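You operate a simulated robot arm through the tools that you are given. There is no shell and no other tool.

Carry out the task below with a simulated two-armed robot. There is one attempt and no reset: what you move stays moved.

Task
The caliper reads wrong: set it on the 25.00 mm block.
Fine: close it on the block, press the yellow key, open it and put the block back.

The check looks at the end state, three seconds after you hand in, the way a careful person would. Anything else that was tipped, shoved, dropped, spilled or broken makes it a failure.

Robot
Two 6-joint arms with two-finger parallel grippers on one trunk that stands fixed in place. Base frame: the origin is at the foot of the trunk, x ahead of it, y to its left, z up; the work surface is at about z = 0.86. Units: m, rad, N and s.
The left shoulder is at [0.06, 0.187, 1.147], the right one opposite. With the tool pointing down near the work surface each hand reaches from about 0.26 to 0.62 m from the base axis, measured 20 degrees to its own side. Payload 1.57 kg a hand.
The TCP of each hand is the grasp point between the finger pads, 0.03 m short of the fingertips. In the tool frame z runs along the fingers and y along their closing line. Largest opening 0.11 m; finger width 0.024, thickness 0.012; the body of the gripper, 0.048 by 0.112 m, starts 0.078 m behind the TCP.
Orientation is that of the tool frame in the base frame, as [roll, pitch, yaw] about the fixed x, y, z axes, in that order (R = Rz(yaw) Ry(pitch) Rx(roll)). With the fingers straight down and closing along the base's y, the tool's x points along the base's -x, its y along +y and its z along -z.

Tools
- The arms move only by the tool servo_tool. It takes "left_targets", "right_targets" or both (then of equal length, played together; a hand with none holds still); each is a list of rows, each an object of numbers (a shift or turn left out is 0, a gripper value left out holds the last): "dx", "dy", "dz": the shift along the tool's x, y, z in m; "wx", "wy", "wz": the turn, a rotation vector about the tool's x, y, z in rad; "hand": the finger opening in m, from 0 to 0.11. In form: [{"dx": .., "dy": .., "dz": .., "wx": .., "wy": .., "wz": .., "hand": ..}, ...]. A call has 1 to 20 rows; each row shifts and turns the commanded pose from where the row before left it, along the tool's axes as they then stand. A row lasts 0.2 s, in which the tool goes at most 0.05 m and 0.15 rad; a call with a longer step from one row to the next is refused whole, and so is a gripper value outside its range. Where a pose cannot be reached the arm comes as near as it can. A force on the tool above 40 N (or 10 N above the force at the start of the call, whichever is more), or a blocked arm, ends the call early, and 0.2 s more pass. Each finger travels about 0.153 m/s and halts on what it meets, pressing with about 42 N; the grip force reading is that of the motor and also rises with nothing between the fingers. The clock runs only during rows and for 0.2 s after the last one: add rows that do not move to give the fingers time. It gives the time, the measured TCP pose, the force on the tool (base axes), the opening and the grip force at its end, in the units of the frame above (readings bear some noise), with the torque about the TCP (base axes, N m) and any sound that the robot's microphone picked up, and new pictures: "views" is both (left out), scene, wrist or none (wrist: the cameras of the hands that moved).
- Cameras (640 x 400 px; columns grow to the right, rows downward): "scene" is now at [0.0186, 0.0037, 1.6904]; the picture's right is [0.03, -1.00, 0.00], its down [-0.75, -0.02, -0.66] and it looks along [0.66, 0.02, -0.75] (base axes); focal length 315 px, centre (320, 200). "left" rides on the left gripper at [0.07, -0.016, -0.141] in its tool frame; the picture's right is [0.23, 0.97, 0.00], its down [-0.85, 0.20, -0.48] and it looks along [-0.47, 0.11, 0.88] (tool axes); focal length 222 px, centre (320, 200). "right" rides on the right gripper at [0.07, 0.016, -0.141] in its tool frame; the picture's right is [-0.23, 0.97, 0.00], its down [-0.86, -0.20, -0.48] and it looks along [-0.47, -0.11, 0.88] (tool axes); focal length 222 px, centre (320, 200). There is no depth. A picture from a camera that has moved, and an enlarged one, comes with that camera's place and axes in the base frame and with its lens.
- slide_trunk(by): slides the trunk up (or, below 0, down) by that many m; the arms and the scene camera ride with it, the base frame stays. It gives what a move gives, with no picture.
- head_to(pan, tilt): turns the head with the scene camera to pan (to the left, within 1.501 rad either way) and tilt (down, from -0.506 to 1.204), counted from straight ahead of the robot. It gives what a move gives, and a new picture of the scene camera.
- inspect(camera, box): a new picture of the part [left, top, right, bottom] of that camera's present view, enlarged. No time passes.
- finish_job(): hands the job in; it is judged then, once.

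Places have to be worked out from the pictures, the camera data and where the tool is seen. Open the grippers and draw the arms clear of the work before you hand the job in, unless the task says otherwise.

The tools are called as a command line: name --argument value ..., lists and objects as JSON in quotes. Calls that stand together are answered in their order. servo_tool: Moves the arms, as the interface text tells. Its arguments: {"type":"object","properties":{"left_targets":{"type":"array"},"right_targets":{"type":"array"},"views":{"type":"string","enum":["both","scene","wrist","none"]}},"required":[]} The other tools are called the same way: slide_trunk (by) moves the trunk up or down; head_to (pan, tilt) turns the head that bears the scene camera; inspect (camera, box) takes an enlarged picture of a part of a camera's view; finish_job () hands the job in.

At the start:

```text
time_s: 0.0
left_ee_pos: [0.4165, 0.2937, 1.1374]
left_ee_rot: [3.141, 0.001, 3.14]
left_contact_force: [0.5, 0.4, -0.6]
left_moment: [-0.01, -0.02, 0.01]
left_grip_width: 0.1102
left_gripper_force: 0.0
right_ee_pos: [0.5112, -0.1364, 1.1583]
right_ee_rot: [-3.14, 0.0, 3.141]
right_contact_force: [0.5, 0.2, -0.3]
right_moment: [-0.01, 0.02, -0.01]
right_grip_width: 0.1101
right_gripper_force: 0.1
trunk travel left (down, up): [-0.775, 0.215]
head pan, tilt (commanded): [0.03, 0.852]
```

scene: 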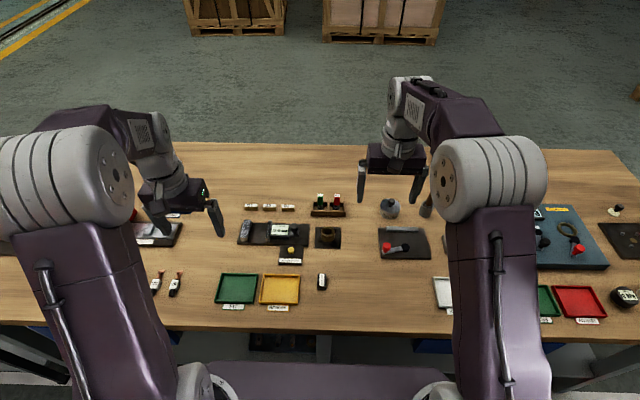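
right: 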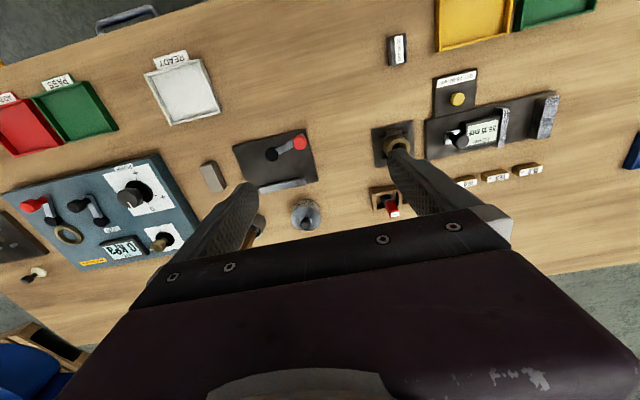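
left: 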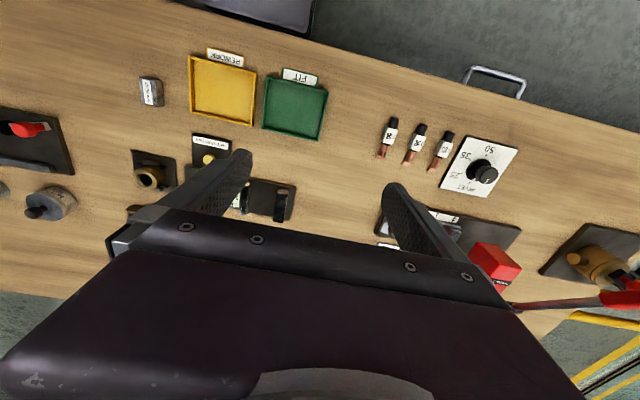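

The caliper seems to be on a dark base near the centre-left, with a display, a yellow key on a small plate, and three labelled blocks behind it. I'll enlarge those areas to see more.

inspect --camera "scene" --box '[220, 185, 360, 272]'

inspect --camera "right" --box '[360, 20, 600, 220]'

inspect --camera "left" --box '[100, 60, 320, 240]'

```text
4.57 times, centred on (290, 228) of scene
camera zoom: at [0.0186, 0.0037, 1.6904], right [0.03, -1.0, 0.0], down [-0.75, -0.02, -0.66], along [0.66, 0.02, -0.75], focal length 1442 px, centre (457, 70)
```

zoom: 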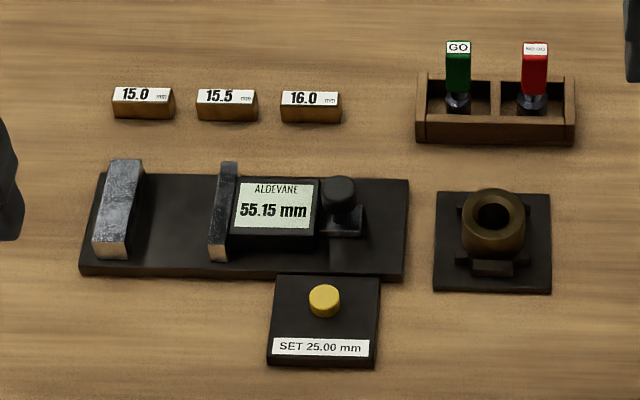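

```text
2.00 times, centred on (480, 120) of right
camera zoom: at [0.4409, -0.1196, 1.2991], right [0.23, 0.97, 0.0], down [0.86, -0.2, 0.48], along [0.47, -0.11, -0.88], focal length 444 px, centre (0, 360)
```

zoom: 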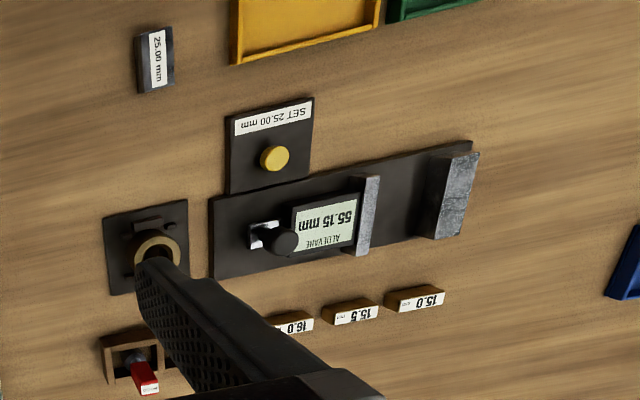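

```text
2.22 times, centred on (210, 150) of left
camera zoom: at [0.3488, 0.2785, 1.2792], right [-0.23, 0.97, 0.0], down [0.85, 0.2, 0.48], along [0.47, 0.11, -0.88], focal length 494 px, centre (564, 311)
```

zoom: 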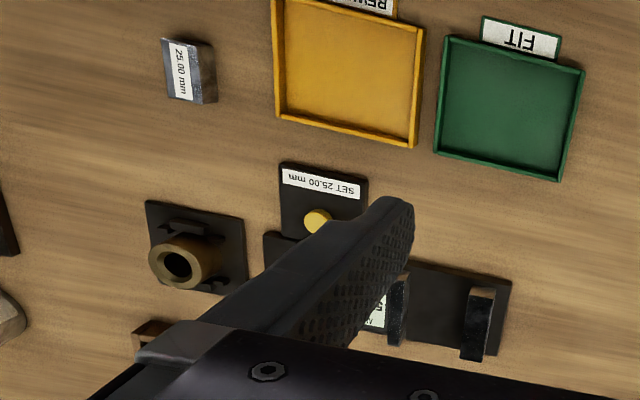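

The 25.00 mm block lies alone at about x 0.43, y 0.01, and the caliper is at about x 0.55–0.63, y 0.06–0.27. I'll zoom further on the block, the slider and the key to fix their sizes and positions.

inspect --camera "scene" --box '[302, 264, 342, 298]'

inspect --camera "scene" --box '[234, 214, 314, 269]'

inspect --camera "right" --box '[420, 60, 570, 160]'

inspect --camera "right" --box '[370, 20, 430, 80]'

```text
11.76 times, centred on (322, 281) of scene
camera zoom: at [0.0186, 0.0037, 1.6904], right [0.03, -1.0, 0.0], down [-0.75, -0.02, -0.66], along [0.66, 0.02, -0.75], focal length 3710 px, centre (296, -753)
```

zoom: 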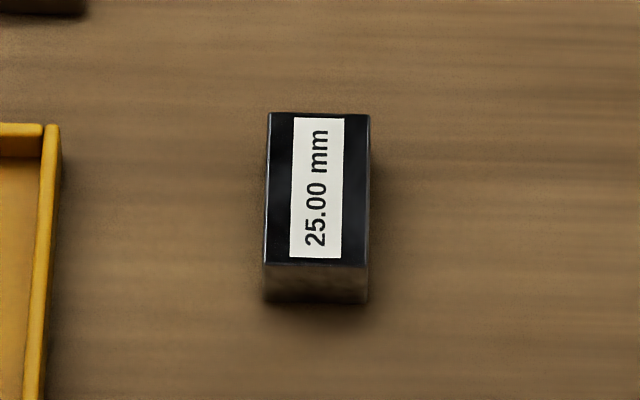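

```text
7.27 times, centred on (274, 242) of scene
camera zoom: at [0.0186, 0.0037, 1.6904], right [0.03, -1.0, 0.0], down [-0.75, -0.02, -0.66], along [0.66, 0.02, -0.75], focal length 2294 px, centre (654, -102)
```

zoom: 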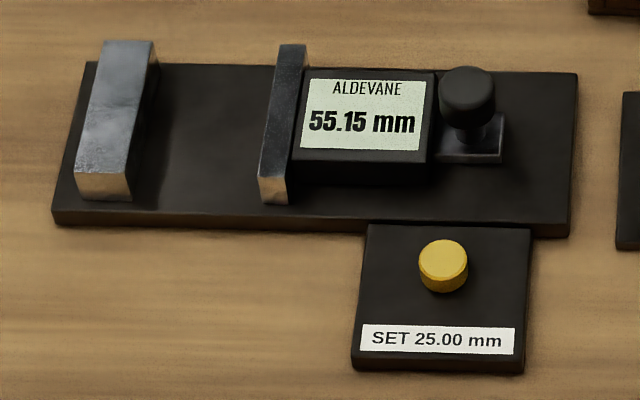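

```text
4.00 times, centred on (495, 110) of right
camera zoom: at [0.4409, -0.1196, 1.2991], right [0.23, 0.97, 0.0], down [0.86, -0.2, 0.48], along [0.47, -0.11, -0.88], focal length 888 px, centre (-380, 560)
```

zoom: 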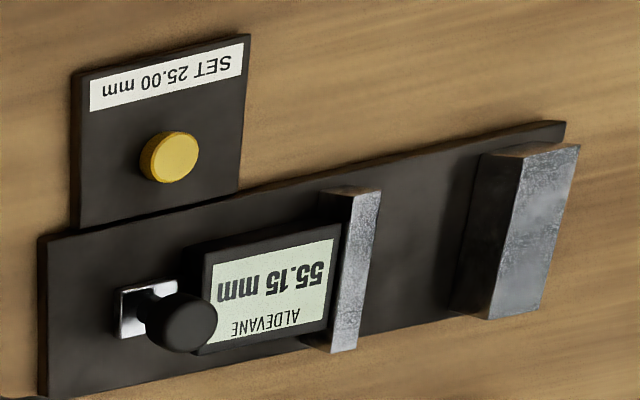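

```text
6.67 times, centred on (400, 50) of right
camera zoom: at [0.4409, -0.1196, 1.2991], right [0.23, 0.97, 0.0], down [0.86, -0.2, 0.48], along [0.47, -0.11, -0.88], focal length 1481 px, centre (-213, 1200)
```

zoom: 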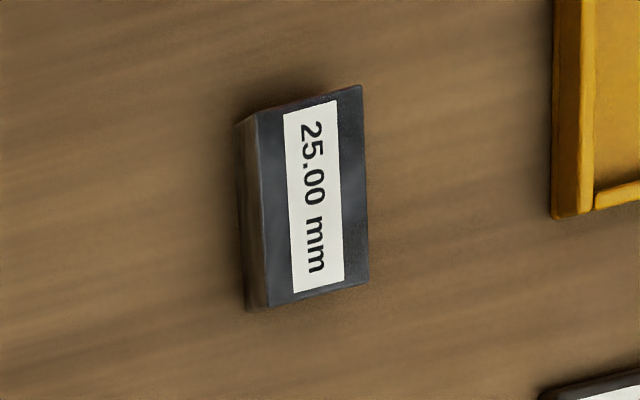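

The block is about 25 (y) × 40 (x) × 20 mm, with its centre near (0.431, 0.011). The jaws span x 0.56–0.63, the fixed one's face is at y≈0.241 and the moving one's at y≈0.186, with the knob near (0.59, 0.10). I'll move the right arm aside and bring the left hand over the block.

servo_tool --left_targets '[{"dy": -0.0283, "dz": 0.008, "dx": -0.0015}, {"dy": -0.0283, "dz": 0.008, "dx": -0.0015}, {"dy": -0.0283, "dz": 0.008, "dx": -0.0015}, {"dy": -0.0283, "dz": 0.008, "dx": -0.0015}, {"dy": -0.0283, "dz": 0.008, "dx": -0.0015}, {"dy": -0.0283, "dz": 0.008, "dx": -0.0015}, {"dy": -0.0283, "dz": 0.008, "dx": -0.0015}, {"dy": -0.0283, "dz": 0.008, "dx": -0.0015}, {"dy": -0.0283, "dz": 0.008, "dx": -0.0015}, {"dy": -0.0283, "dz": 0.008, "dx": -0.0015}, {"dy": 0}]' --right_targets '[{"dy": -0.018, "dx": 0.008}, {"dy": -0.018, "dx": 0.008}, {"dy": -0.018, "dx": 0.008}, {"dy": -0.018, "dx": 0.008}, {"dy": -0.018, "dx": 0.008}, {"dy": -0.018, "dx": 0.008}, {"dy": -0.018, "dx": 0.008}, {"dy": -0.018, "dx": 0.008}, {"dy": -0.018, "dx": 0.008}, {"dy": -0.018, "dx": 0.008}, {"dy": 0}]' --views "scene"

```text
time_s: 2.4
left_ee_pos: [0.4328, 0.0115, 1.0571]
left_ee_rot: [3.14, 0.0, -3.14]
left_contact_force: [0.5, 0.4, 0.0]
left_moment: [0.01, -0.05, 0.0]
left_grip_width: 0.1101
left_gripper_force: 0.1
right_ee_pos: [0.4304, -0.316, 1.1578]
right_ee_rot: [3.141, 0.0, -3.141]
right_contact_force: [0.3, 0.5, -0.2]
right_moment: [-0.04, 0.02, 0.0]
right_grip_width: 0.1098
right_gripper_force: 0.1
trunk travel left (down, up): [-0.775, 0.215]
head pan, tilt (commanded): [0.03, 0.852]
camera scene: at [0.0185, 0.0046, 1.6904], right [0.03, -1.0, 0.0], down [-0.75, -0.02, -0.66], along [0.66, 0.02, -0.75], focal length 315 px, centre (320, 200)
```

scene: 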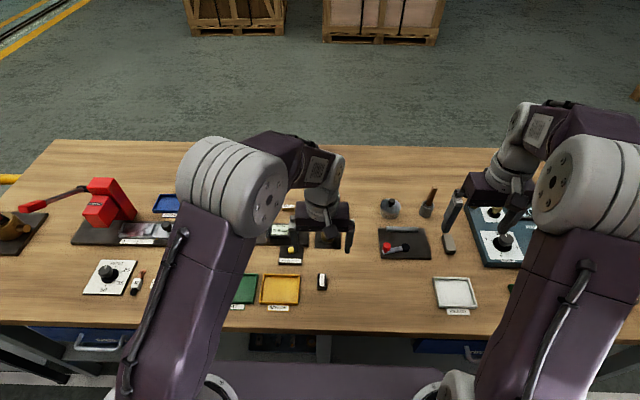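

The left hand is above the block at (0.433, 0.012, 1.057). I'll turn it a quarter turn so the fingers close along x, across the block's 40 mm length.

servo_tool --left_targets '[{"wz": 0.1428}, {"wz": 0.1428}, {"wz": 0.1428}, {"wz": 0.1428}, {"wz": 0.1428}, {"wz": 0.1428}, {"wz": 0.1428}, {"wz": 0.1428}, {"wz": 0.1428}, {"wz": 0.1428}, {"wz": 0.1428, "hand": 0.08}, {"wz": 0}]' --views "both"

```text
time_s: 5.0
left_ee_pos: [0.433, 0.0114, 1.0571]
left_ee_rot: [3.141, -0.001, 1.569]
left_contact_force: [0.5, 0.3, 0.0]
left_moment: [0.01, 0.0, -0.02]
left_grip_width: 0.0798
left_gripper_force: 0.1
right_ee_pos: [0.4305, -0.316, 1.1569]
right_ee_rot: [3.141, 0.001, 3.141]
right_contact_force: [-0.3, 0.1, -0.2]
right_moment: [-0.02, -0.05, -0.05]
right_grip_width: 0.1102
right_gripper_force: 0.0
trunk travel left (down, up): [-0.775, 0.215]
head pan, tilt (commanded): [0.03, 0.852]
camera scene: at [0.0186, 0.0036, 1.6904], right [0.03, -1.0, 0.0], down [-0.75, -0.02, -0.66], along [0.66, 0.02, -0.75], focal length 315 px, centre (320, 200)
camera left: at [0.4178, 0.081, 1.199], right [0.97, 0.23, 0.0], down [0.2, -0.86, 0.48], along [0.11, -0.47, -0.88], focal length 222 px, centre (320, 200)
```

scene: 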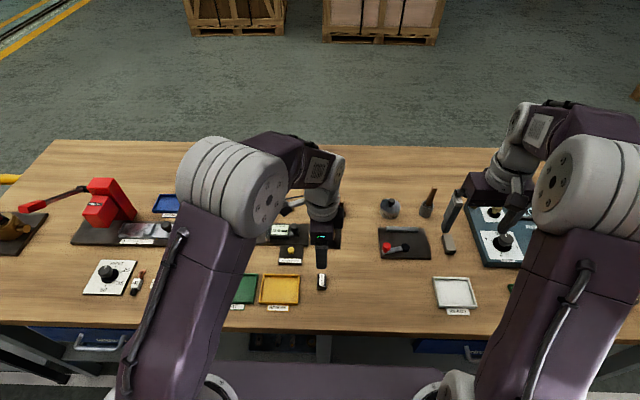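
left: 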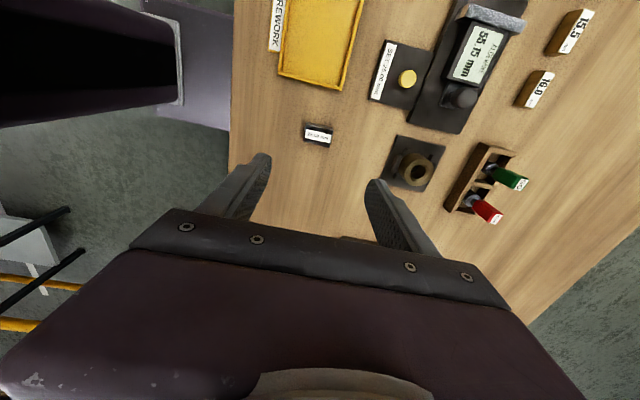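

The block shows in the left wrist view; I'll enlarge that view for an accurate position before going down.

inspect --camera "left" --box '[280, 110, 360, 160]'

inspect --camera "left" --box '[360, 0, 560, 140]'

```text
8.00 times, centred on (320, 135) of left
camera zoom: at [0.4178, 0.081, 1.199], right [0.97, 0.23, 0.0], down [0.2, -0.86, 0.48], along [0.11, -0.47, -0.88], focal length 1777 px, centre (320, 720)
```

zoom: 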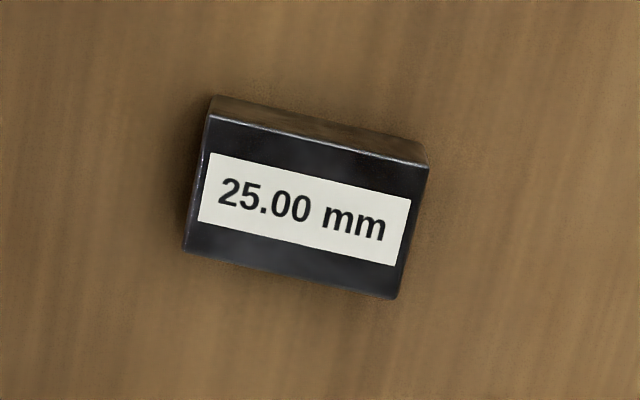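

```text
2.86 times, centred on (460, 70) of left
camera zoom: at [0.4178, 0.081, 1.199], right [0.97, 0.23, 0.0], down [0.2, -0.86, 0.48], along [0.11, -0.47, -0.88], focal length 635 px, centre (-80, 571)
```

zoom: 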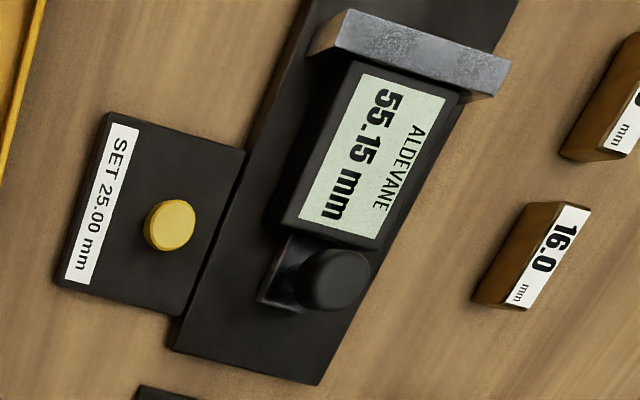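

Both views put the block's centre at about (0.4315, 0.0105), so the hand is within 1–2 mm of it. I'll correct slightly and descend with the fingers open to 70 mm, until the tips are about 5 mm above the table.

servo_tool --left_targets '[{"dx": -0.0009, "dy": -0.0015, "hand": 0.07}, {"dz": 0.025}, {"dz": 0.025}, {"dz": 0.025}, {"dz": 0.025}, {"dz": 0.02}, {"dz": 0.02}, {"dz": 0.015}, {"dz": 0.006}, {"dz": 0}]' --views "both"

```text
time_s: 7.2
left_ee_pos: [0.4311, 0.0099, 0.8973]
left_ee_rot: [-3.141, 0.0, 1.571]
left_contact_force: [-0.3, -0.5, -0.8]
left_moment: [0.01, 0.02, 0.0]
left_grip_width: 0.0699
left_gripper_force: 0.1
right_ee_pos: [0.4308, -0.3165, 1.1577]
right_ee_rot: [3.14, 0.0, -3.141]
right_contact_force: [0.1, -0.9, -0.3]
right_moment: [-0.01, -0.01, 0.0]
right_grip_width: 0.1102
right_gripper_force: 0.0
trunk travel left (down, up): [-0.775, 0.215]
head pan, tilt (commanded): [0.03, 0.852]
camera scene: at [0.0185, 0.0036, 1.6904], right [0.03, -1.0, 0.0], down [-0.75, -0.02, -0.66], along [0.66, 0.02, -0.75], focal length 315 px, centre (320, 200)
camera left: at [0.4159, 0.0801, 1.0387], right [0.97, 0.23, 0.0], down [0.2, -0.85, 0.48], along [0.11, -0.47, -0.88], focal length 222 px, centre (320, 200)
```

scene: 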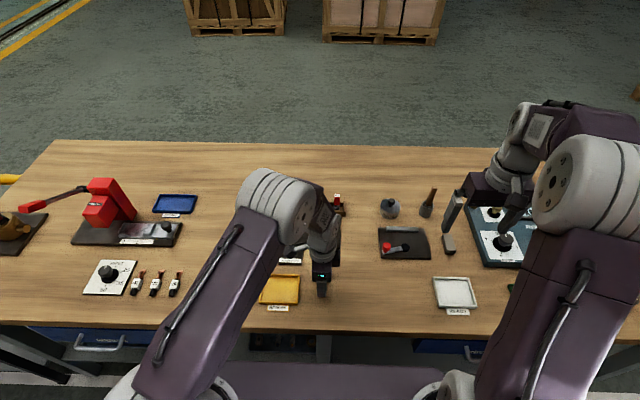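
left: 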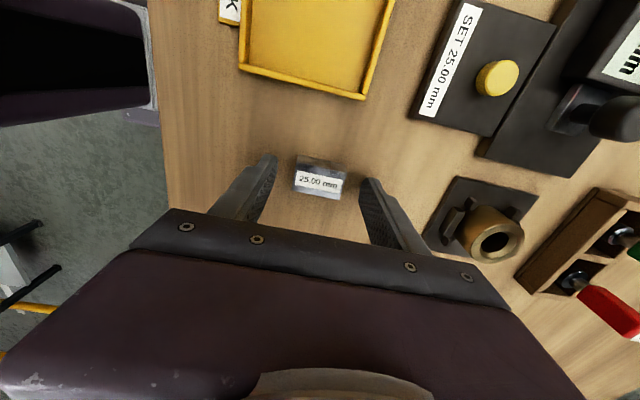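

The fingers straddle the block lengthwise. I'll zoom in to check it is centred along y before closing.

inspect --camera "left" --box '[230, 140, 410, 252]'

```text
3.56 times, centred on (320, 196) of left
camera zoom: at [0.4159, 0.0801, 1.0387], right [0.97, 0.23, 0.0], down [0.2, -0.85, 0.48], along [0.11, -0.47, -0.88], focal length 790 px, centre (320, 214)
```

zoom: 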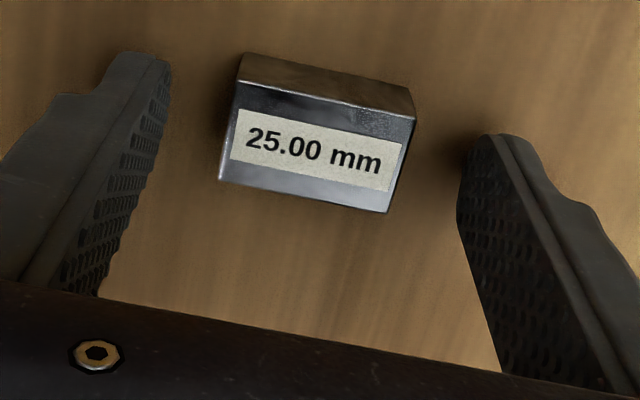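

The block's top centre computes to (0.431, 0.0106) and the TCP is at (0.4311, 0.0099), so it's well centred. I'll drop 3 mm and close on it.

servo_tool --left_targets '[{"dx": 0.0006, "dz": 0.0033}, {"hand": 0.06}, {"hand": 0.045}, {"hand": 0.03}, {"hand": 0.03}, {"hand": 0.03}]' --views "wrist"

```text
time_s: 8.6
left_ee_pos: [0.4323, 0.0102, 0.8948]
left_ee_rot: [-3.14, -0.001, 1.573]
left_contact_force: [0.0, 0.3, 0.8]
left_moment: [0.05, -0.02, 0.01]
left_grip_width: 0.0393
left_gripper_force: 42.4
right_ee_pos: [0.4304, -0.3154, 1.1572]
right_ee_rot: [-3.141, 0.0, -3.141]
right_contact_force: [0.4, -0.5, -0.3]
right_moment: [0.0, -0.04, 0.0]
right_grip_width: 0.1099
right_gripper_force: 0.0
trunk travel left (down, up): [-0.775, 0.215]
head pan, tilt (commanded): [0.03, 0.852]
camera left: at [0.4165, 0.0811, 1.0356], right [0.97, 0.23, 0.0], down [0.2, -0.85, 0.48], along [0.11, -0.47, -0.88], focal length 222 px, centre (320, 200)
```

left: 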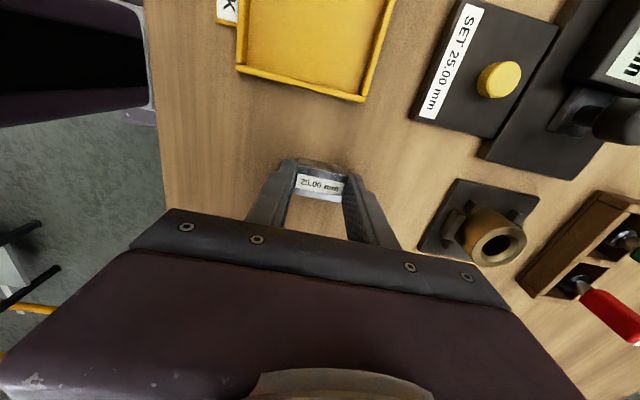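

The grip reads 39–40 mm at 42 N, so the block is held. I'll lift about 12 cm and carry it over the gap between the jaws, around (0.58, 0.22).

servo_tool --left_targets '[{"dz": -0.01}, {"dz": -0.02}, {"dz": -0.02}, {"dz": -0.02}, {"dz": -0.02}, {"dz": -0.02}, {"dx": 0.02096, "dy": 0.015}, {"dx": 0.02096, "dy": 0.015}, {"dx": 0.02096, "dy": 0.015}, {"dx": 0.02096, "dy": 0.015}, {"dx": 0.02096, "dy": 0.015}, {"dx": 0.02096, "dy": 0.015}, {"dx": 0.02096, "dy": 0.015}, {"dx": 0.02096, "dy": 0.015}, {"dx": 0.02096, "dy": 0.015}, {"dx": 0.02096, "dy": 0.015}, {"dz": 0}, {"dz": 0}]' --views "both"

```text
time_s: 12.4
left_ee_pos: [0.5832, 0.2182, 1.0035]
left_ee_rot: [-3.141, 0.001, 1.569]
left_contact_force: [0.5, 0.9, -0.7]
left_moment: [-0.02, -0.01, 0.01]
left_grip_width: 0.0392
left_gripper_force: 41.7
right_ee_pos: [0.4312, -0.317, 1.1565]
right_ee_rot: [3.141, 0.0, 3.14]
right_contact_force: [0.7, 0.1, -0.9]
right_moment: [0.0, 0.0, -0.01]
right_grip_width: 0.1099
right_gripper_force: 0.2
trunk travel left (down, up): [-0.775, 0.215]
head pan, tilt (commanded): [0.03, 0.852]
camera scene: at [0.0188, 0.0036, 1.6904], right [0.03, -1.0, 0.0], down [-0.75, -0.02, -0.66], along [0.66, 0.02, -0.75], focal length 315 px, centre (320, 200)
camera left: at [0.567, 0.2898, 1.146], right [0.97, 0.23, 0.0], down [0.2, -0.85, 0.48], along [0.11, -0.47, -0.88], focal length 222 px, centre (320, 200)
```

scene: 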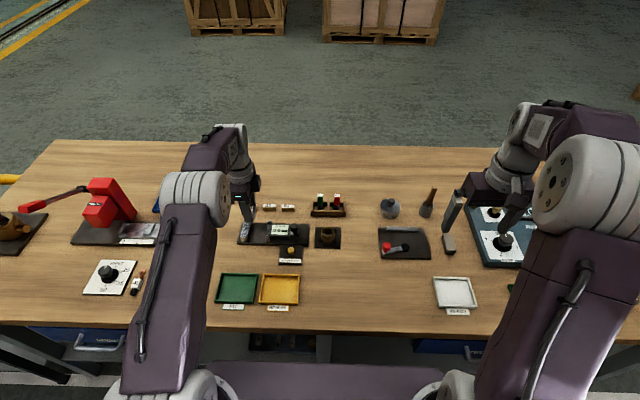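
left: 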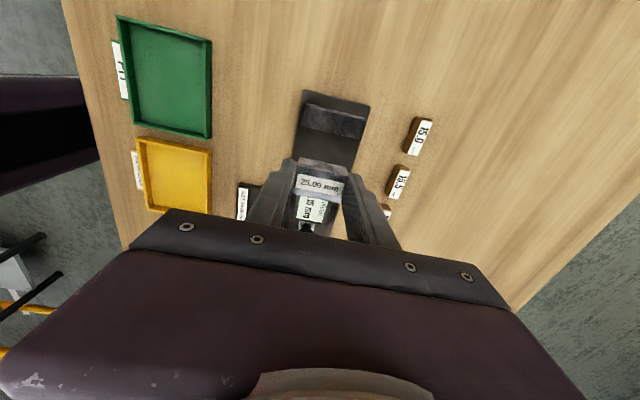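

The hand reached (0.583, 0.218, 1.003) with the block. I'll enlarge the wrist view to see how the block lines up with the jaws.

inspect --camera "left" --box '[230, 70, 430, 250]'

inspect --camera "scene" --box '[220, 170, 320, 260]'

```text
2.22 times, centred on (330, 160) of left
camera zoom: at [0.567, 0.2898, 1.146], right [0.97, 0.23, 0.0], down [0.2, -0.85, 0.48], along [0.11, -0.47, -0.88], focal length 494 px, centre (298, 289)
```

zoom: 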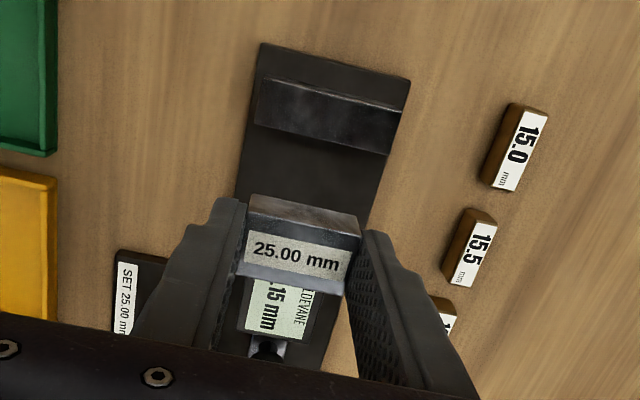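

```text
4.44 times, centred on (270, 215) of scene
camera zoom: at [0.0188, 0.0036, 1.6904], right [0.03, -1.0, 0.0], down [-0.75, -0.02, -0.66], along [0.66, 0.02, -0.75], focal length 1402 px, centre (542, 133)
```

zoom: 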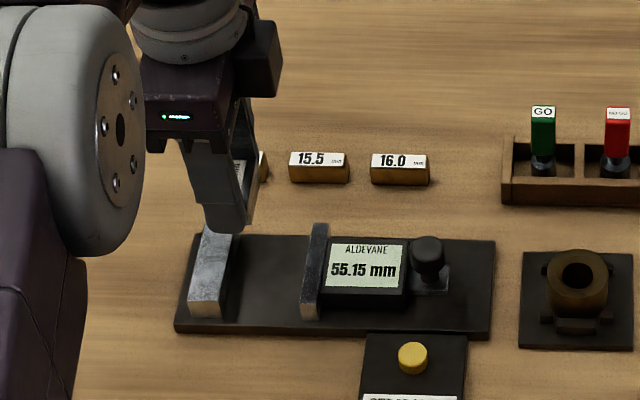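

The wrist view gives the fixed jaw's inner face at y≈0.240 and x 0.556–0.629. The block at y≈0.220 will clear it by about 7 mm and the moving jaw by about 20 mm, so I'll descend to just above the plate.

servo_tool --left_targets '[{"dz": 0.02}, {"dz": 0.02}, {"dz": 0.02}, {"dz": 0.015}, {"dz": 0.01}, {"dz": 0.008}, {"dz": 0.003}, {"dz": 0}]' --views "both"

inspect --camera "left" --box '[230, 70, 430, 250]'

inspect --camera "scene" --box '[220, 190, 320, 260]'

```text
time_s: 14.2
left_ee_pos: [0.5823, 0.2191, 0.9076]
left_ee_rot: [3.141, -0.001, 1.57]
left_contact_force: [-0.3, -0.6, -1.9]
left_moment: [-0.01, 0.01, 0.0]
left_grip_width: 0.0392
left_gripper_force: 42.4
right_ee_pos: [0.4313, -0.3166, 1.1568]
right_ee_rot: [3.141, 0.0, -3.141]
right_contact_force: [0.5, -1.2, 0.7]
right_moment: [-0.01, 0.03, 0.01]
right_grip_width: 0.1099
right_gripper_force: 0.1
trunk travel left (down, up): [-0.775, 0.215]
head pan, tilt (commanded): [0.03, 0.852]
camera scene: at [0.0189, 0.0038, 1.6904], right [0.03, -1.0, 0.0], down [-0.75, -0.02, -0.66], along [0.66, 0.02, -0.75], focal length 315 px, centre (320, 200)
camera left: at [0.5661, 0.2903, 1.0487], right [0.97, 0.23, 0.0], down [0.2, -0.85, 0.48], along [0.11, -0.47, -0.88], focal length 222 px, centre (320, 200)
```

scene: 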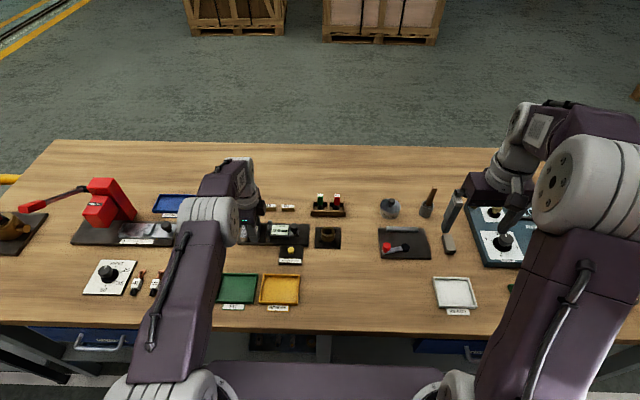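
left: 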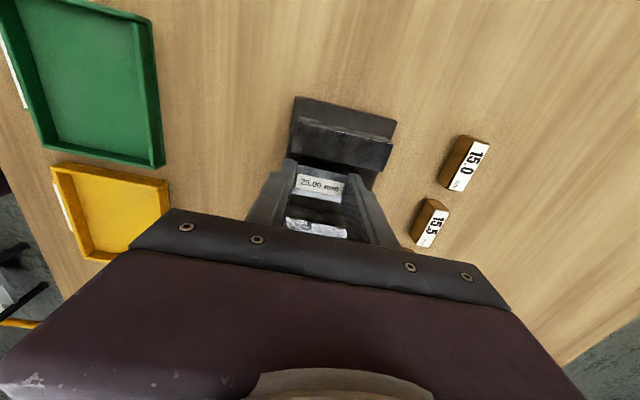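

```text
2.22 times, centred on (330, 160) of left
camera zoom: at [0.5661, 0.2903, 1.0487], right [0.97, 0.23, 0.0], down [0.2, -0.85, 0.48], along [0.11, -0.47, -0.88], focal length 494 px, centre (298, 289)
```

zoom: 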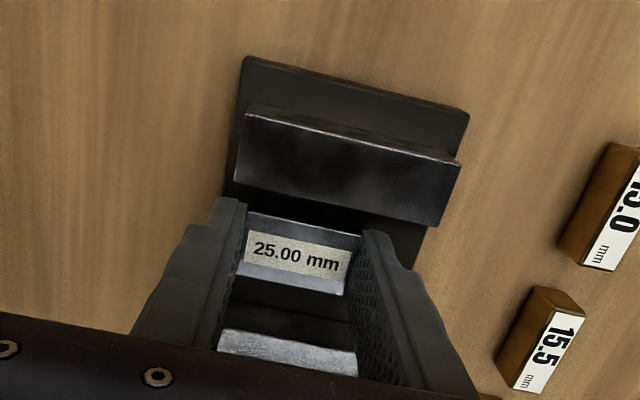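

```text
5.71 times, centred on (270, 225) of scene
camera zoom: at [0.0189, 0.0038, 1.6904], right [0.03, -1.0, 0.0], down [-0.75, -0.02, -0.66], along [0.66, 0.02, -0.75], focal length 1802 px, centre (606, 57)
```

zoom: 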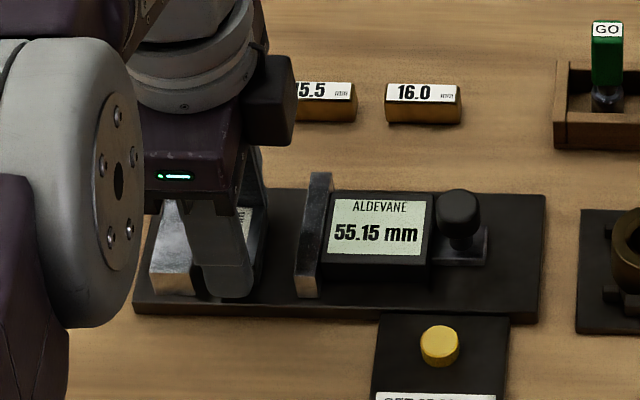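

The block is between the jaws, about 6 mm above the plate by my estimate. I'll lower it in small steps and watch the force.

servo_tool --left_targets '[{"dz": 0.002}, {"dz": 0.0015}, {"dz": 0.001}, {"dz": 0}]' --views "none"

```text
time_s: 15.2
left_ee_pos: [0.5815, 0.2198, 0.906]
left_ee_rot: [3.133, -0.003, 1.571]
left_contact_force: [6.8, 1.2, 23.8]
left_moment: [-0.02, 0.12, 0.02]
left_grip_width: 0.0393
left_gripper_force: 41.9
right_ee_pos: [0.4293, -0.318, 1.1574]
right_ee_rot: [3.139, 0.003, 3.14]
right_contact_force: [-0.4, 0.0, -0.2]
right_moment: [-0.01, 0.01, -0.02]
right_grip_width: 0.1101
right_gripper_force: 0.0
trunk travel left (down, up): [-0.775, 0.215]
head pan, tilt (commanded): [0.03, 0.852]
```

The block touched the plate, with about 24 N upward and the TCP reading 0.906. I'll ease up 2 mm and then open the fingers to 55 mm.

servo_tool --left_targets '[{"dz": -0.001}, {"dz": -0.001}, {"dz": 0}]' --views "none"

```text
time_s: 16.0
left_ee_pos: [0.5813, 0.2196, 0.9063]
left_ee_rot: [3.14, -0.001, 1.572]
left_contact_force: [7.6, -0.7, 17.3]
left_moment: [-0.06, -0.45, 0.01]
left_grip_width: 0.0395
left_gripper_force: 42.3
right_ee_pos: [0.4295, -0.3193, 1.1573]
right_ee_rot: [3.14, 0.002, 3.141]
right_contact_force: [0.4, -0.3, -1.1]
right_moment: [0.0, 0.0, 0.02]
right_grip_width: 0.1099
right_gripper_force: 0.1
trunk travel left (down, up): [-0.775, 0.215]
head pan, tilt (commanded): [0.03, 0.852]
```

There's still 17 N, so I'll ease up another 1.5 mm and read again.

servo_tool --left_targets '[{"dz": -0.001}, {"dz": -0.0005}, {"dz": 0}]' --views "wrist"

inspect --camera "left" --box '[270, 130, 370, 230]'

```text
time_s: 16.8
left_ee_pos: [0.5798, 0.2208, 0.9066]
left_ee_rot: [-3.138, -0.001, 1.57]
left_contact_force: [0.0, -2.2, 5.6]
left_moment: [-0.12, -0.16, -0.06]
left_grip_width: 0.0395
left_gripper_force: 42.0
right_ee_pos: [0.4301, -0.3171, 1.1578]
right_ee_rot: [-3.141, 0.0, 3.141]
right_contact_force: [0.0, 0.8, 0.6]
right_moment: [0.01, 0.0, 0.01]
right_grip_width: 0.1101
right_gripper_force: 0.1
trunk travel left (down, up): [-0.775, 0.215]
head pan, tilt (commanded): [0.03, 0.852]
camera left: at [0.5645, 0.2915, 1.0476], right [0.97, 0.23, 0.0], down [0.2, -0.86, 0.48], along [0.11, -0.47, -0.88], focal length 222 px, centre (320, 200)
```

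left: 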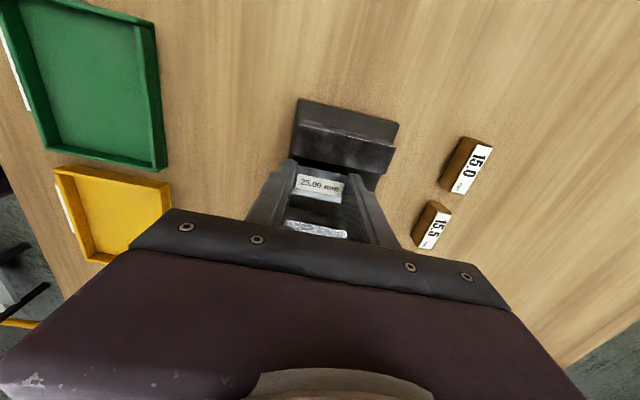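

```text
4.00 times, centred on (320, 180) of left
camera zoom: at [0.5645, 0.2915, 1.0476], right [0.97, 0.23, 0.0], down [0.2, -0.86, 0.48], along [0.11, -0.47, -0.88], focal length 888 px, centre (320, 280)
```

zoom: 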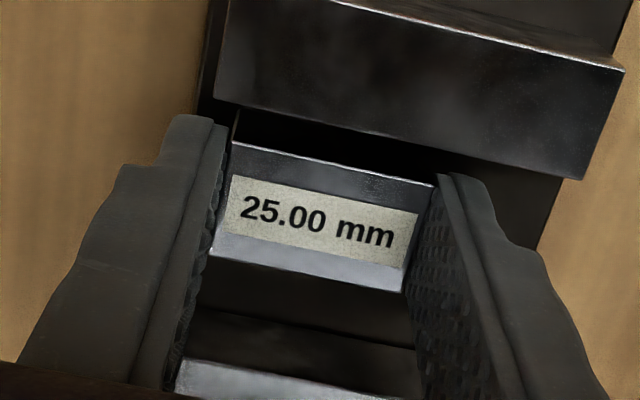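

The load is down to about 5 N with the block sitting flat between the jaws. I'll open the fingers and rise straight up.

servo_tool --left_targets '[{"hand": 0.045}, {"hand": 0.056}, {"hand": 0.056}, {"dz": -0.005}, {"dz": -0.015}, {"dz": -0.02}, {"dz": -0.03}, {"dz": -0.03}, {"dz": 0}]' --views "both"

inspect --camera "left" --box '[230, 70, 430, 250]'

inspect --camera "scene" --box '[220, 190, 320, 260]'

```text
time_s: 18.8
left_ee_pos: [0.5799, 0.2203, 1.0084]
left_ee_rot: [3.14, -0.001, 1.571]
left_contact_force: [-0.4, 0.2, -0.8]
left_moment: [0.01, 0.02, 0.0]
left_grip_width: 0.0558
left_gripper_force: 0.1
right_ee_pos: [0.4307, -0.3177, 1.1571]
right_ee_rot: [3.14, 0.0, -3.141]
right_contact_force: [0.6, 0.5, -0.6]
right_moment: [0.01, 0.04, 0.0]
right_grip_width: 0.1098
right_gripper_force: 0.0
trunk travel left (down, up): [-0.775, 0.215]
head pan, tilt (commanded): [0.03, 0.852]
camera scene: at [0.0191, 0.0039, 1.6904], right [0.03, -1.0, 0.0], down [-0.75, -0.02, -0.66], along [0.66, 0.02, -0.75], focal length 315 px, centre (320, 200)
camera left: at [0.5655, 0.2913, 1.1505], right [0.97, 0.23, 0.0], down [0.2, -0.85, 0.48], along [0.11, -0.47, -0.88], focal length 222 px, centre (320, 200)
```

scene: 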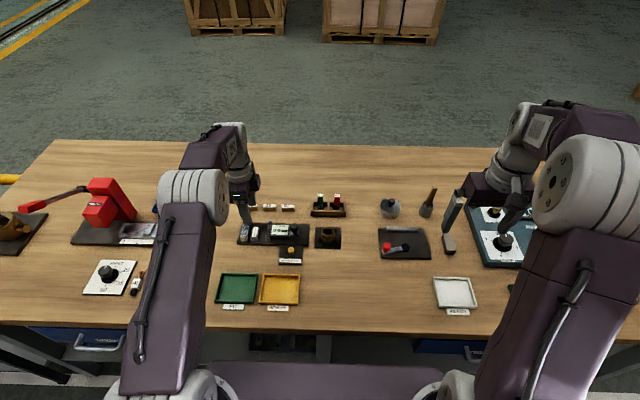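
left: 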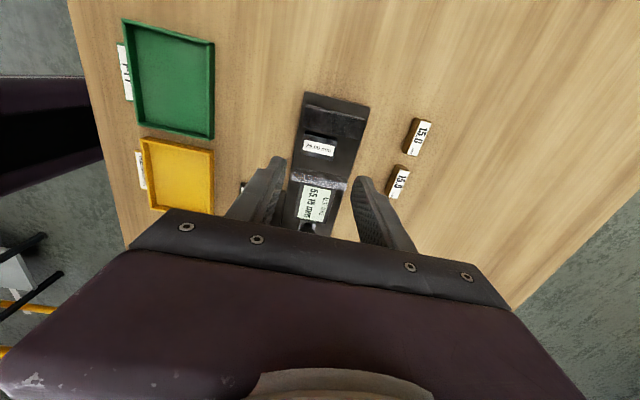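

```text
2.22 times, centred on (330, 160) of left
camera zoom: at [0.5655, 0.2913, 1.1505], right [0.97, 0.23, 0.0], down [0.2, -0.85, 0.48], along [0.11, -0.47, -0.88], focal length 494 px, centre (298, 289)
```

zoom: 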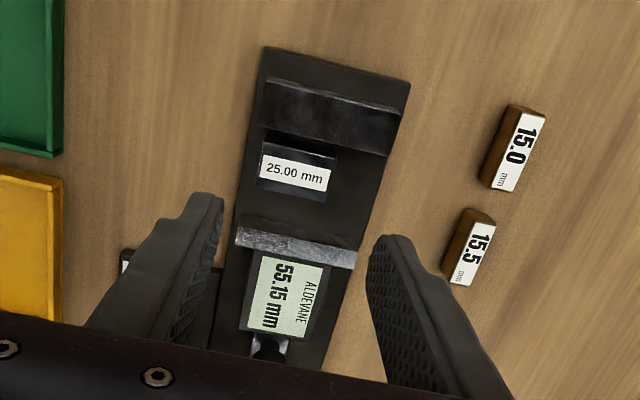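

```text
5.71 times, centred on (270, 225) of scene
camera zoom: at [0.0191, 0.0039, 1.6904], right [0.03, -1.0, 0.0], down [-0.75, -0.02, -0.66], along [0.66, 0.02, -0.75], focal length 1802 px, centre (606, 57)
```

zoom: 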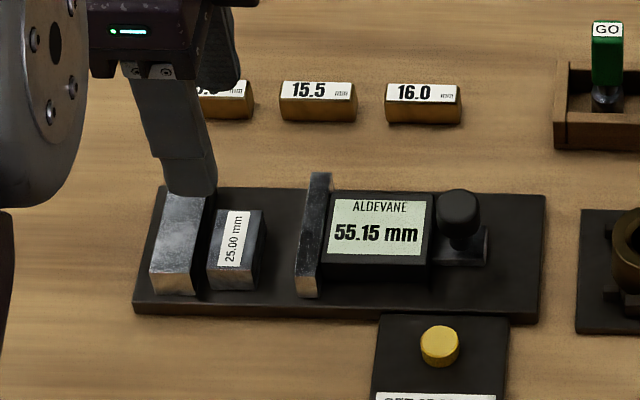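

The block sits squarely between the jaws with the display still at 55.15. I judge the knob head to be at (0.590, 0.100), z 0.902–0.92, and the display top at about 0.891. I'll turn the hand back so it closes along y and move above the knob.

servo_tool --left_targets '[{"wz": -0.1428}, {"wz": -0.1428}, {"wz": -0.1428}, {"wz": -0.1428}, {"wz": -0.1428}, {"wz": -0.1428}, {"wz": -0.1428}, {"wz": -0.1428}, {"wz": -0.1428}, {"wz": -0.1428}, {"wz": -0.1428}, {"dy": -0.03, "dx": -0.0025}, {"dy": -0.03, "dx": -0.0025}, {"dy": -0.03, "dx": -0.0025}, {"dy": -0.03, "dx": -0.0025}, {"dy": 0}, {"dy": 0}]' --views "both"

inspect --camera "left" --box '[220, 70, 440, 250]'

inspect --camera "scene" --box '[220, 190, 320, 260]'

```text
time_s: 22.4
left_ee_pos: [0.5904, 0.1018, 1.0062]
left_ee_rot: [-3.141, 0.001, -3.141]
left_contact_force: [-0.3, -0.4, 0.4]
left_moment: [-0.02, -0.02, 0.03]
left_grip_width: 0.0558
left_gripper_force: 0.1
right_ee_pos: [0.431, -0.317, 1.1568]
right_ee_rot: [3.14, 0.001, -3.14]
right_contact_force: [-0.6, -0.6, -0.2]
right_moment: [0.01, -0.02, -0.01]
right_grip_width: 0.11
right_gripper_force: 0.0
trunk travel left (down, up): [-0.775, 0.215]
head pan, tilt (commanded): [0.03, 0.852]
camera scene: at [0.0185, 0.0038, 1.6904], right [0.03, -1.0, 0.0], down [-0.75, -0.02, -0.66], along [0.66, 0.02, -0.75], focal length 315 px, centre (320, 200)
camera left: at [0.5207, 0.087, 1.1477], right [-0.23, 0.97, 0.0], down [0.85, 0.2, 0.48], along [0.47, 0.11, -0.88], focal length 222 px, centre (320, 200)
```

scene: 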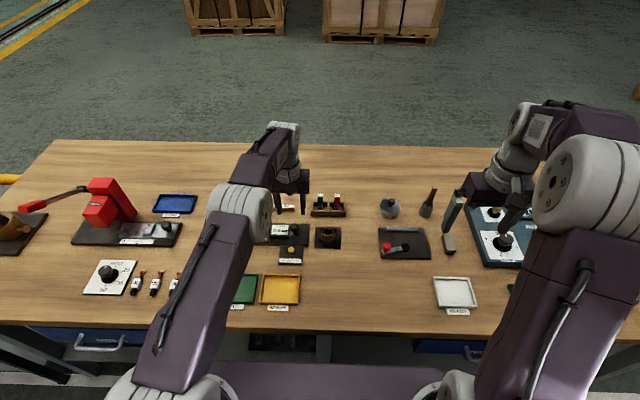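
left: 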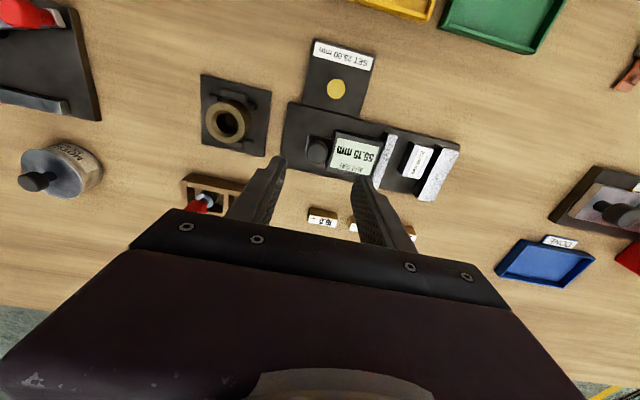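

```text
2.22 times, centred on (330, 160) of left
camera zoom: at [0.5207, 0.087, 1.1477], right [-0.23, 0.97, 0.0], down [0.85, 0.2, 0.48], along [0.47, 0.11, -0.88], focal length 494 px, centre (298, 289)
```

zoom: 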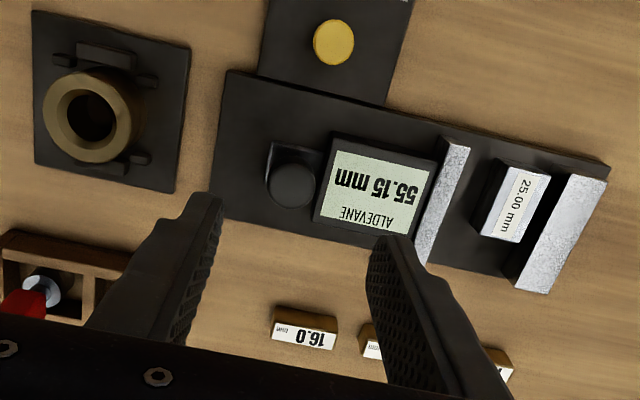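

```text
5.71 times, centred on (270, 225) of scene
camera zoom: at [0.0185, 0.0038, 1.6904], right [0.03, -1.0, 0.0], down [-0.75, -0.02, -0.66], along [0.66, 0.02, -0.75], focal length 1802 px, centre (606, 57)
```

zoom: 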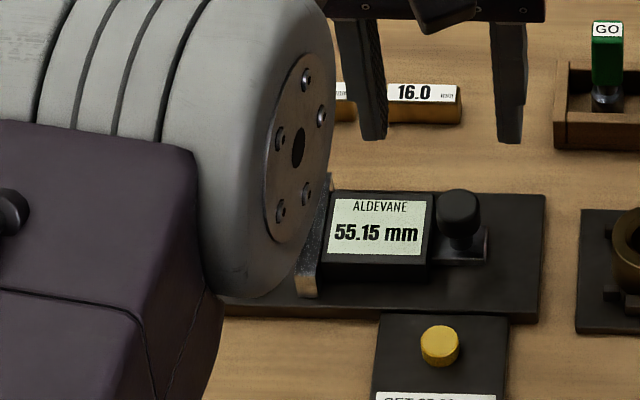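

Both views agree: knob head at (0.590, 0.100) with its top at z≈0.920, display top at z≈0.892. I'll lower the hand to TCP z≈0.927, tips about 5 mm above the display. Then I'll narrow the fingers to bracket the knob loosely.

servo_tool --left_targets '[{"dz": 0.02}, {"dz": 0.02}, {"dz": 0.02}, {"dz": 0.012}, {"dz": 0.007}, {"hand": 0.045}, {"hand": 0.036}, {"dz": 0}]' --views "both"

inspect --camera "left" --box '[220, 70, 440, 250]'

inspect --camera "scene" --box '[220, 190, 320, 260]'

```text
time_s: 24.2
left_ee_pos: [0.5887, 0.1006, 0.9296]
left_ee_rot: [3.141, -0.002, -3.141]
left_contact_force: [0.4, 0.3, -0.3]
left_moment: [0.01, 0.03, 0.0]
left_grip_width: 0.036
left_gripper_force: 0.0
right_ee_pos: [0.4308, -0.3165, 1.1561]
right_ee_rot: [-3.141, 0.002, 3.141]
right_contact_force: [0.2, 0.5, 0.4]
right_moment: [-0.02, 0.01, -0.01]
right_grip_width: 0.11
right_gripper_force: 0.1
trunk travel left (down, up): [-0.775, 0.215]
head pan, tilt (commanded): [0.03, 0.852]
camera scene: at [0.0186, 0.0036, 1.6904], right [0.03, -1.0, 0.0], down [-0.75, -0.02, -0.66], along [0.66, 0.02, -0.75], focal length 315 px, centre (320, 200)
camera left: at [0.5205, 0.0858, 1.0699], right [-0.23, 0.97, 0.0], down [0.85, 0.2, 0.48], along [0.47, 0.11, -0.88], focal length 222 px, centre (320, 200)
```

scene: 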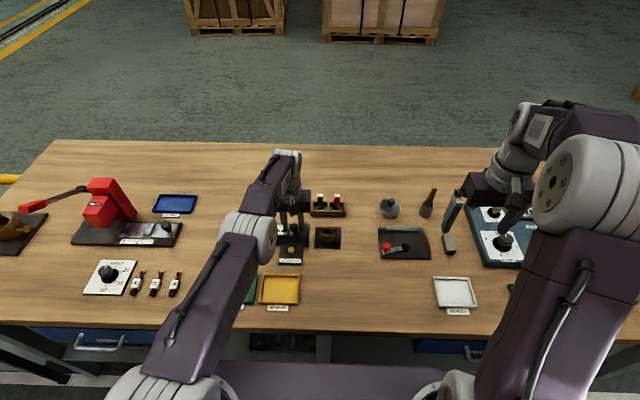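
left: 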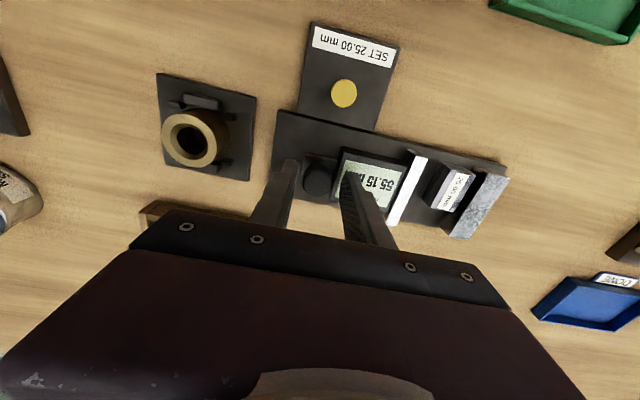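

```text
2.22 times, centred on (330, 160) of left
camera zoom: at [0.5205, 0.0858, 1.0699], right [-0.23, 0.97, 0.0], down [0.85, 0.2, 0.48], along [0.47, 0.11, -0.88], focal length 494 px, centre (298, 289)
```

zoom: 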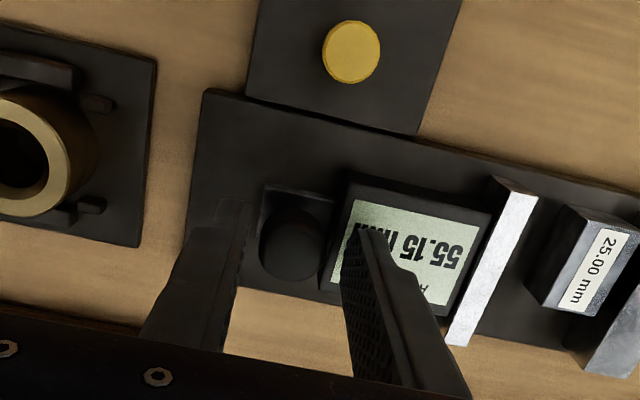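

```text
5.71 times, centred on (270, 225) of scene
camera zoom: at [0.0186, 0.0036, 1.6904], right [0.03, -1.0, 0.0], down [-0.75, -0.02, -0.66], along [0.66, 0.02, -0.75], focal length 1802 px, centre (606, 57)
```

zoom: 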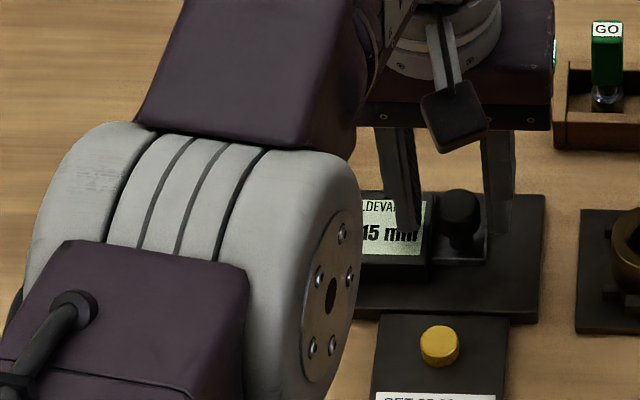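

The fingers bracket the knob head with the tips just above the display. I'll push +y by 20 mm first, then check that the carriage follows and how much force it takes.

servo_tool --left_targets '[{"dy": 0.002}, {"dy": 0.002}, {"dy": 0.002}, {"dy": 0.002}, {"dy": 0.002}, {"dy": 0.002}, {"dy": 0.002}, {"dy": 0.002}, {"dy": 0.002}, {"dy": 0.002}]' --views "both"

inspect --camera "left" --box '[220, 70, 440, 250]'

inspect --camera "scene" --box '[220, 190, 320, 260]'

```text
time_s: 26.4
left_ee_pos: [0.5902, 0.1202, 0.9271]
left_ee_rot: [-3.141, -0.001, 3.141]
left_contact_force: [-0.2, -1.0, 0.7]
left_moment: [0.02, 0.02, 0.01]
left_grip_width: 0.0365
left_gripper_force: 0.0
right_ee_pos: [0.4311, -0.3166, 1.1562]
right_ee_rot: [-3.141, -0.001, -3.141]
right_contact_force: [0.3, 0.0, -1.1]
right_moment: [0.0, 0.03, -0.01]
right_grip_width: 0.11
right_gripper_force: 0.1
trunk travel left (down, up): [-0.775, 0.215]
head pan, tilt (commanded): [0.03, 0.852]
camera scene: at [0.0186, 0.0036, 1.6904], right [0.03, -1.0, 0.0], down [-0.75, -0.02, -0.66], along [0.66, 0.02, -0.75], focal length 315 px, centre (320, 200)
camera left: at [0.5222, 0.1049, 1.0687], right [-0.23, 0.97, 0.0], down [0.86, 0.2, 0.48], along [0.47, 0.11, -0.88], focal length 222 px, centre (320, 200)
```

scene: 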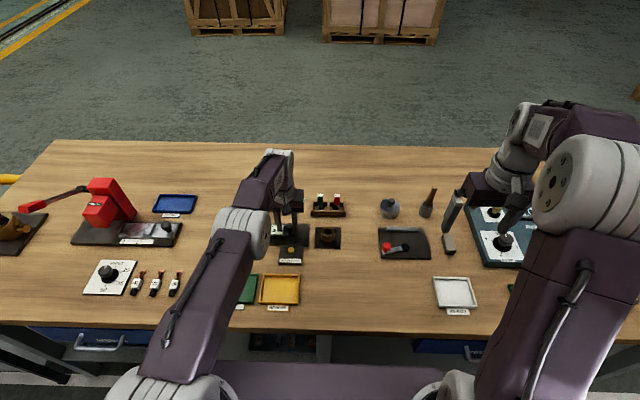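
left: 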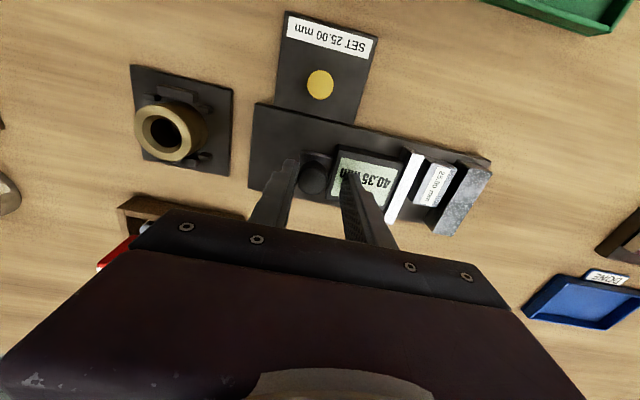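

```text
2.22 times, centred on (330, 160) of left
camera zoom: at [0.5222, 0.1049, 1.0687], right [-0.23, 0.97, 0.0], down [0.86, 0.2, 0.48], along [0.47, 0.11, -0.88], focal length 494 px, centre (298, 289)
```

zoom: 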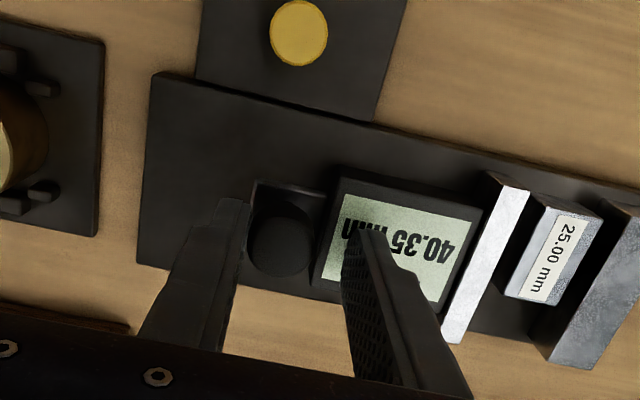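

```text
5.71 times, centred on (270, 225) of scene
camera zoom: at [0.0186, 0.0036, 1.6904], right [0.03, -1.0, 0.0], down [-0.75, -0.02, -0.66], along [0.66, 0.02, -0.75], focal length 1802 px, centre (606, 57)
```

zoom: 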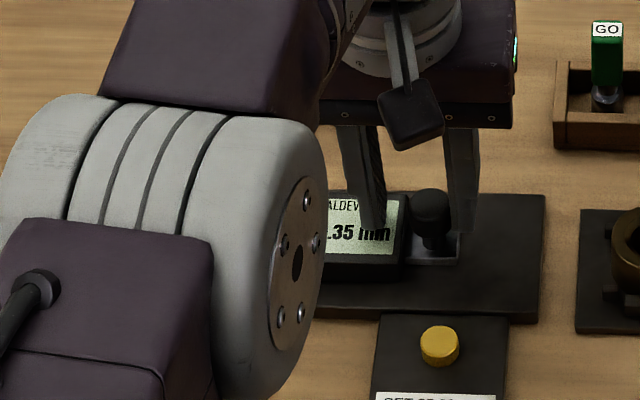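

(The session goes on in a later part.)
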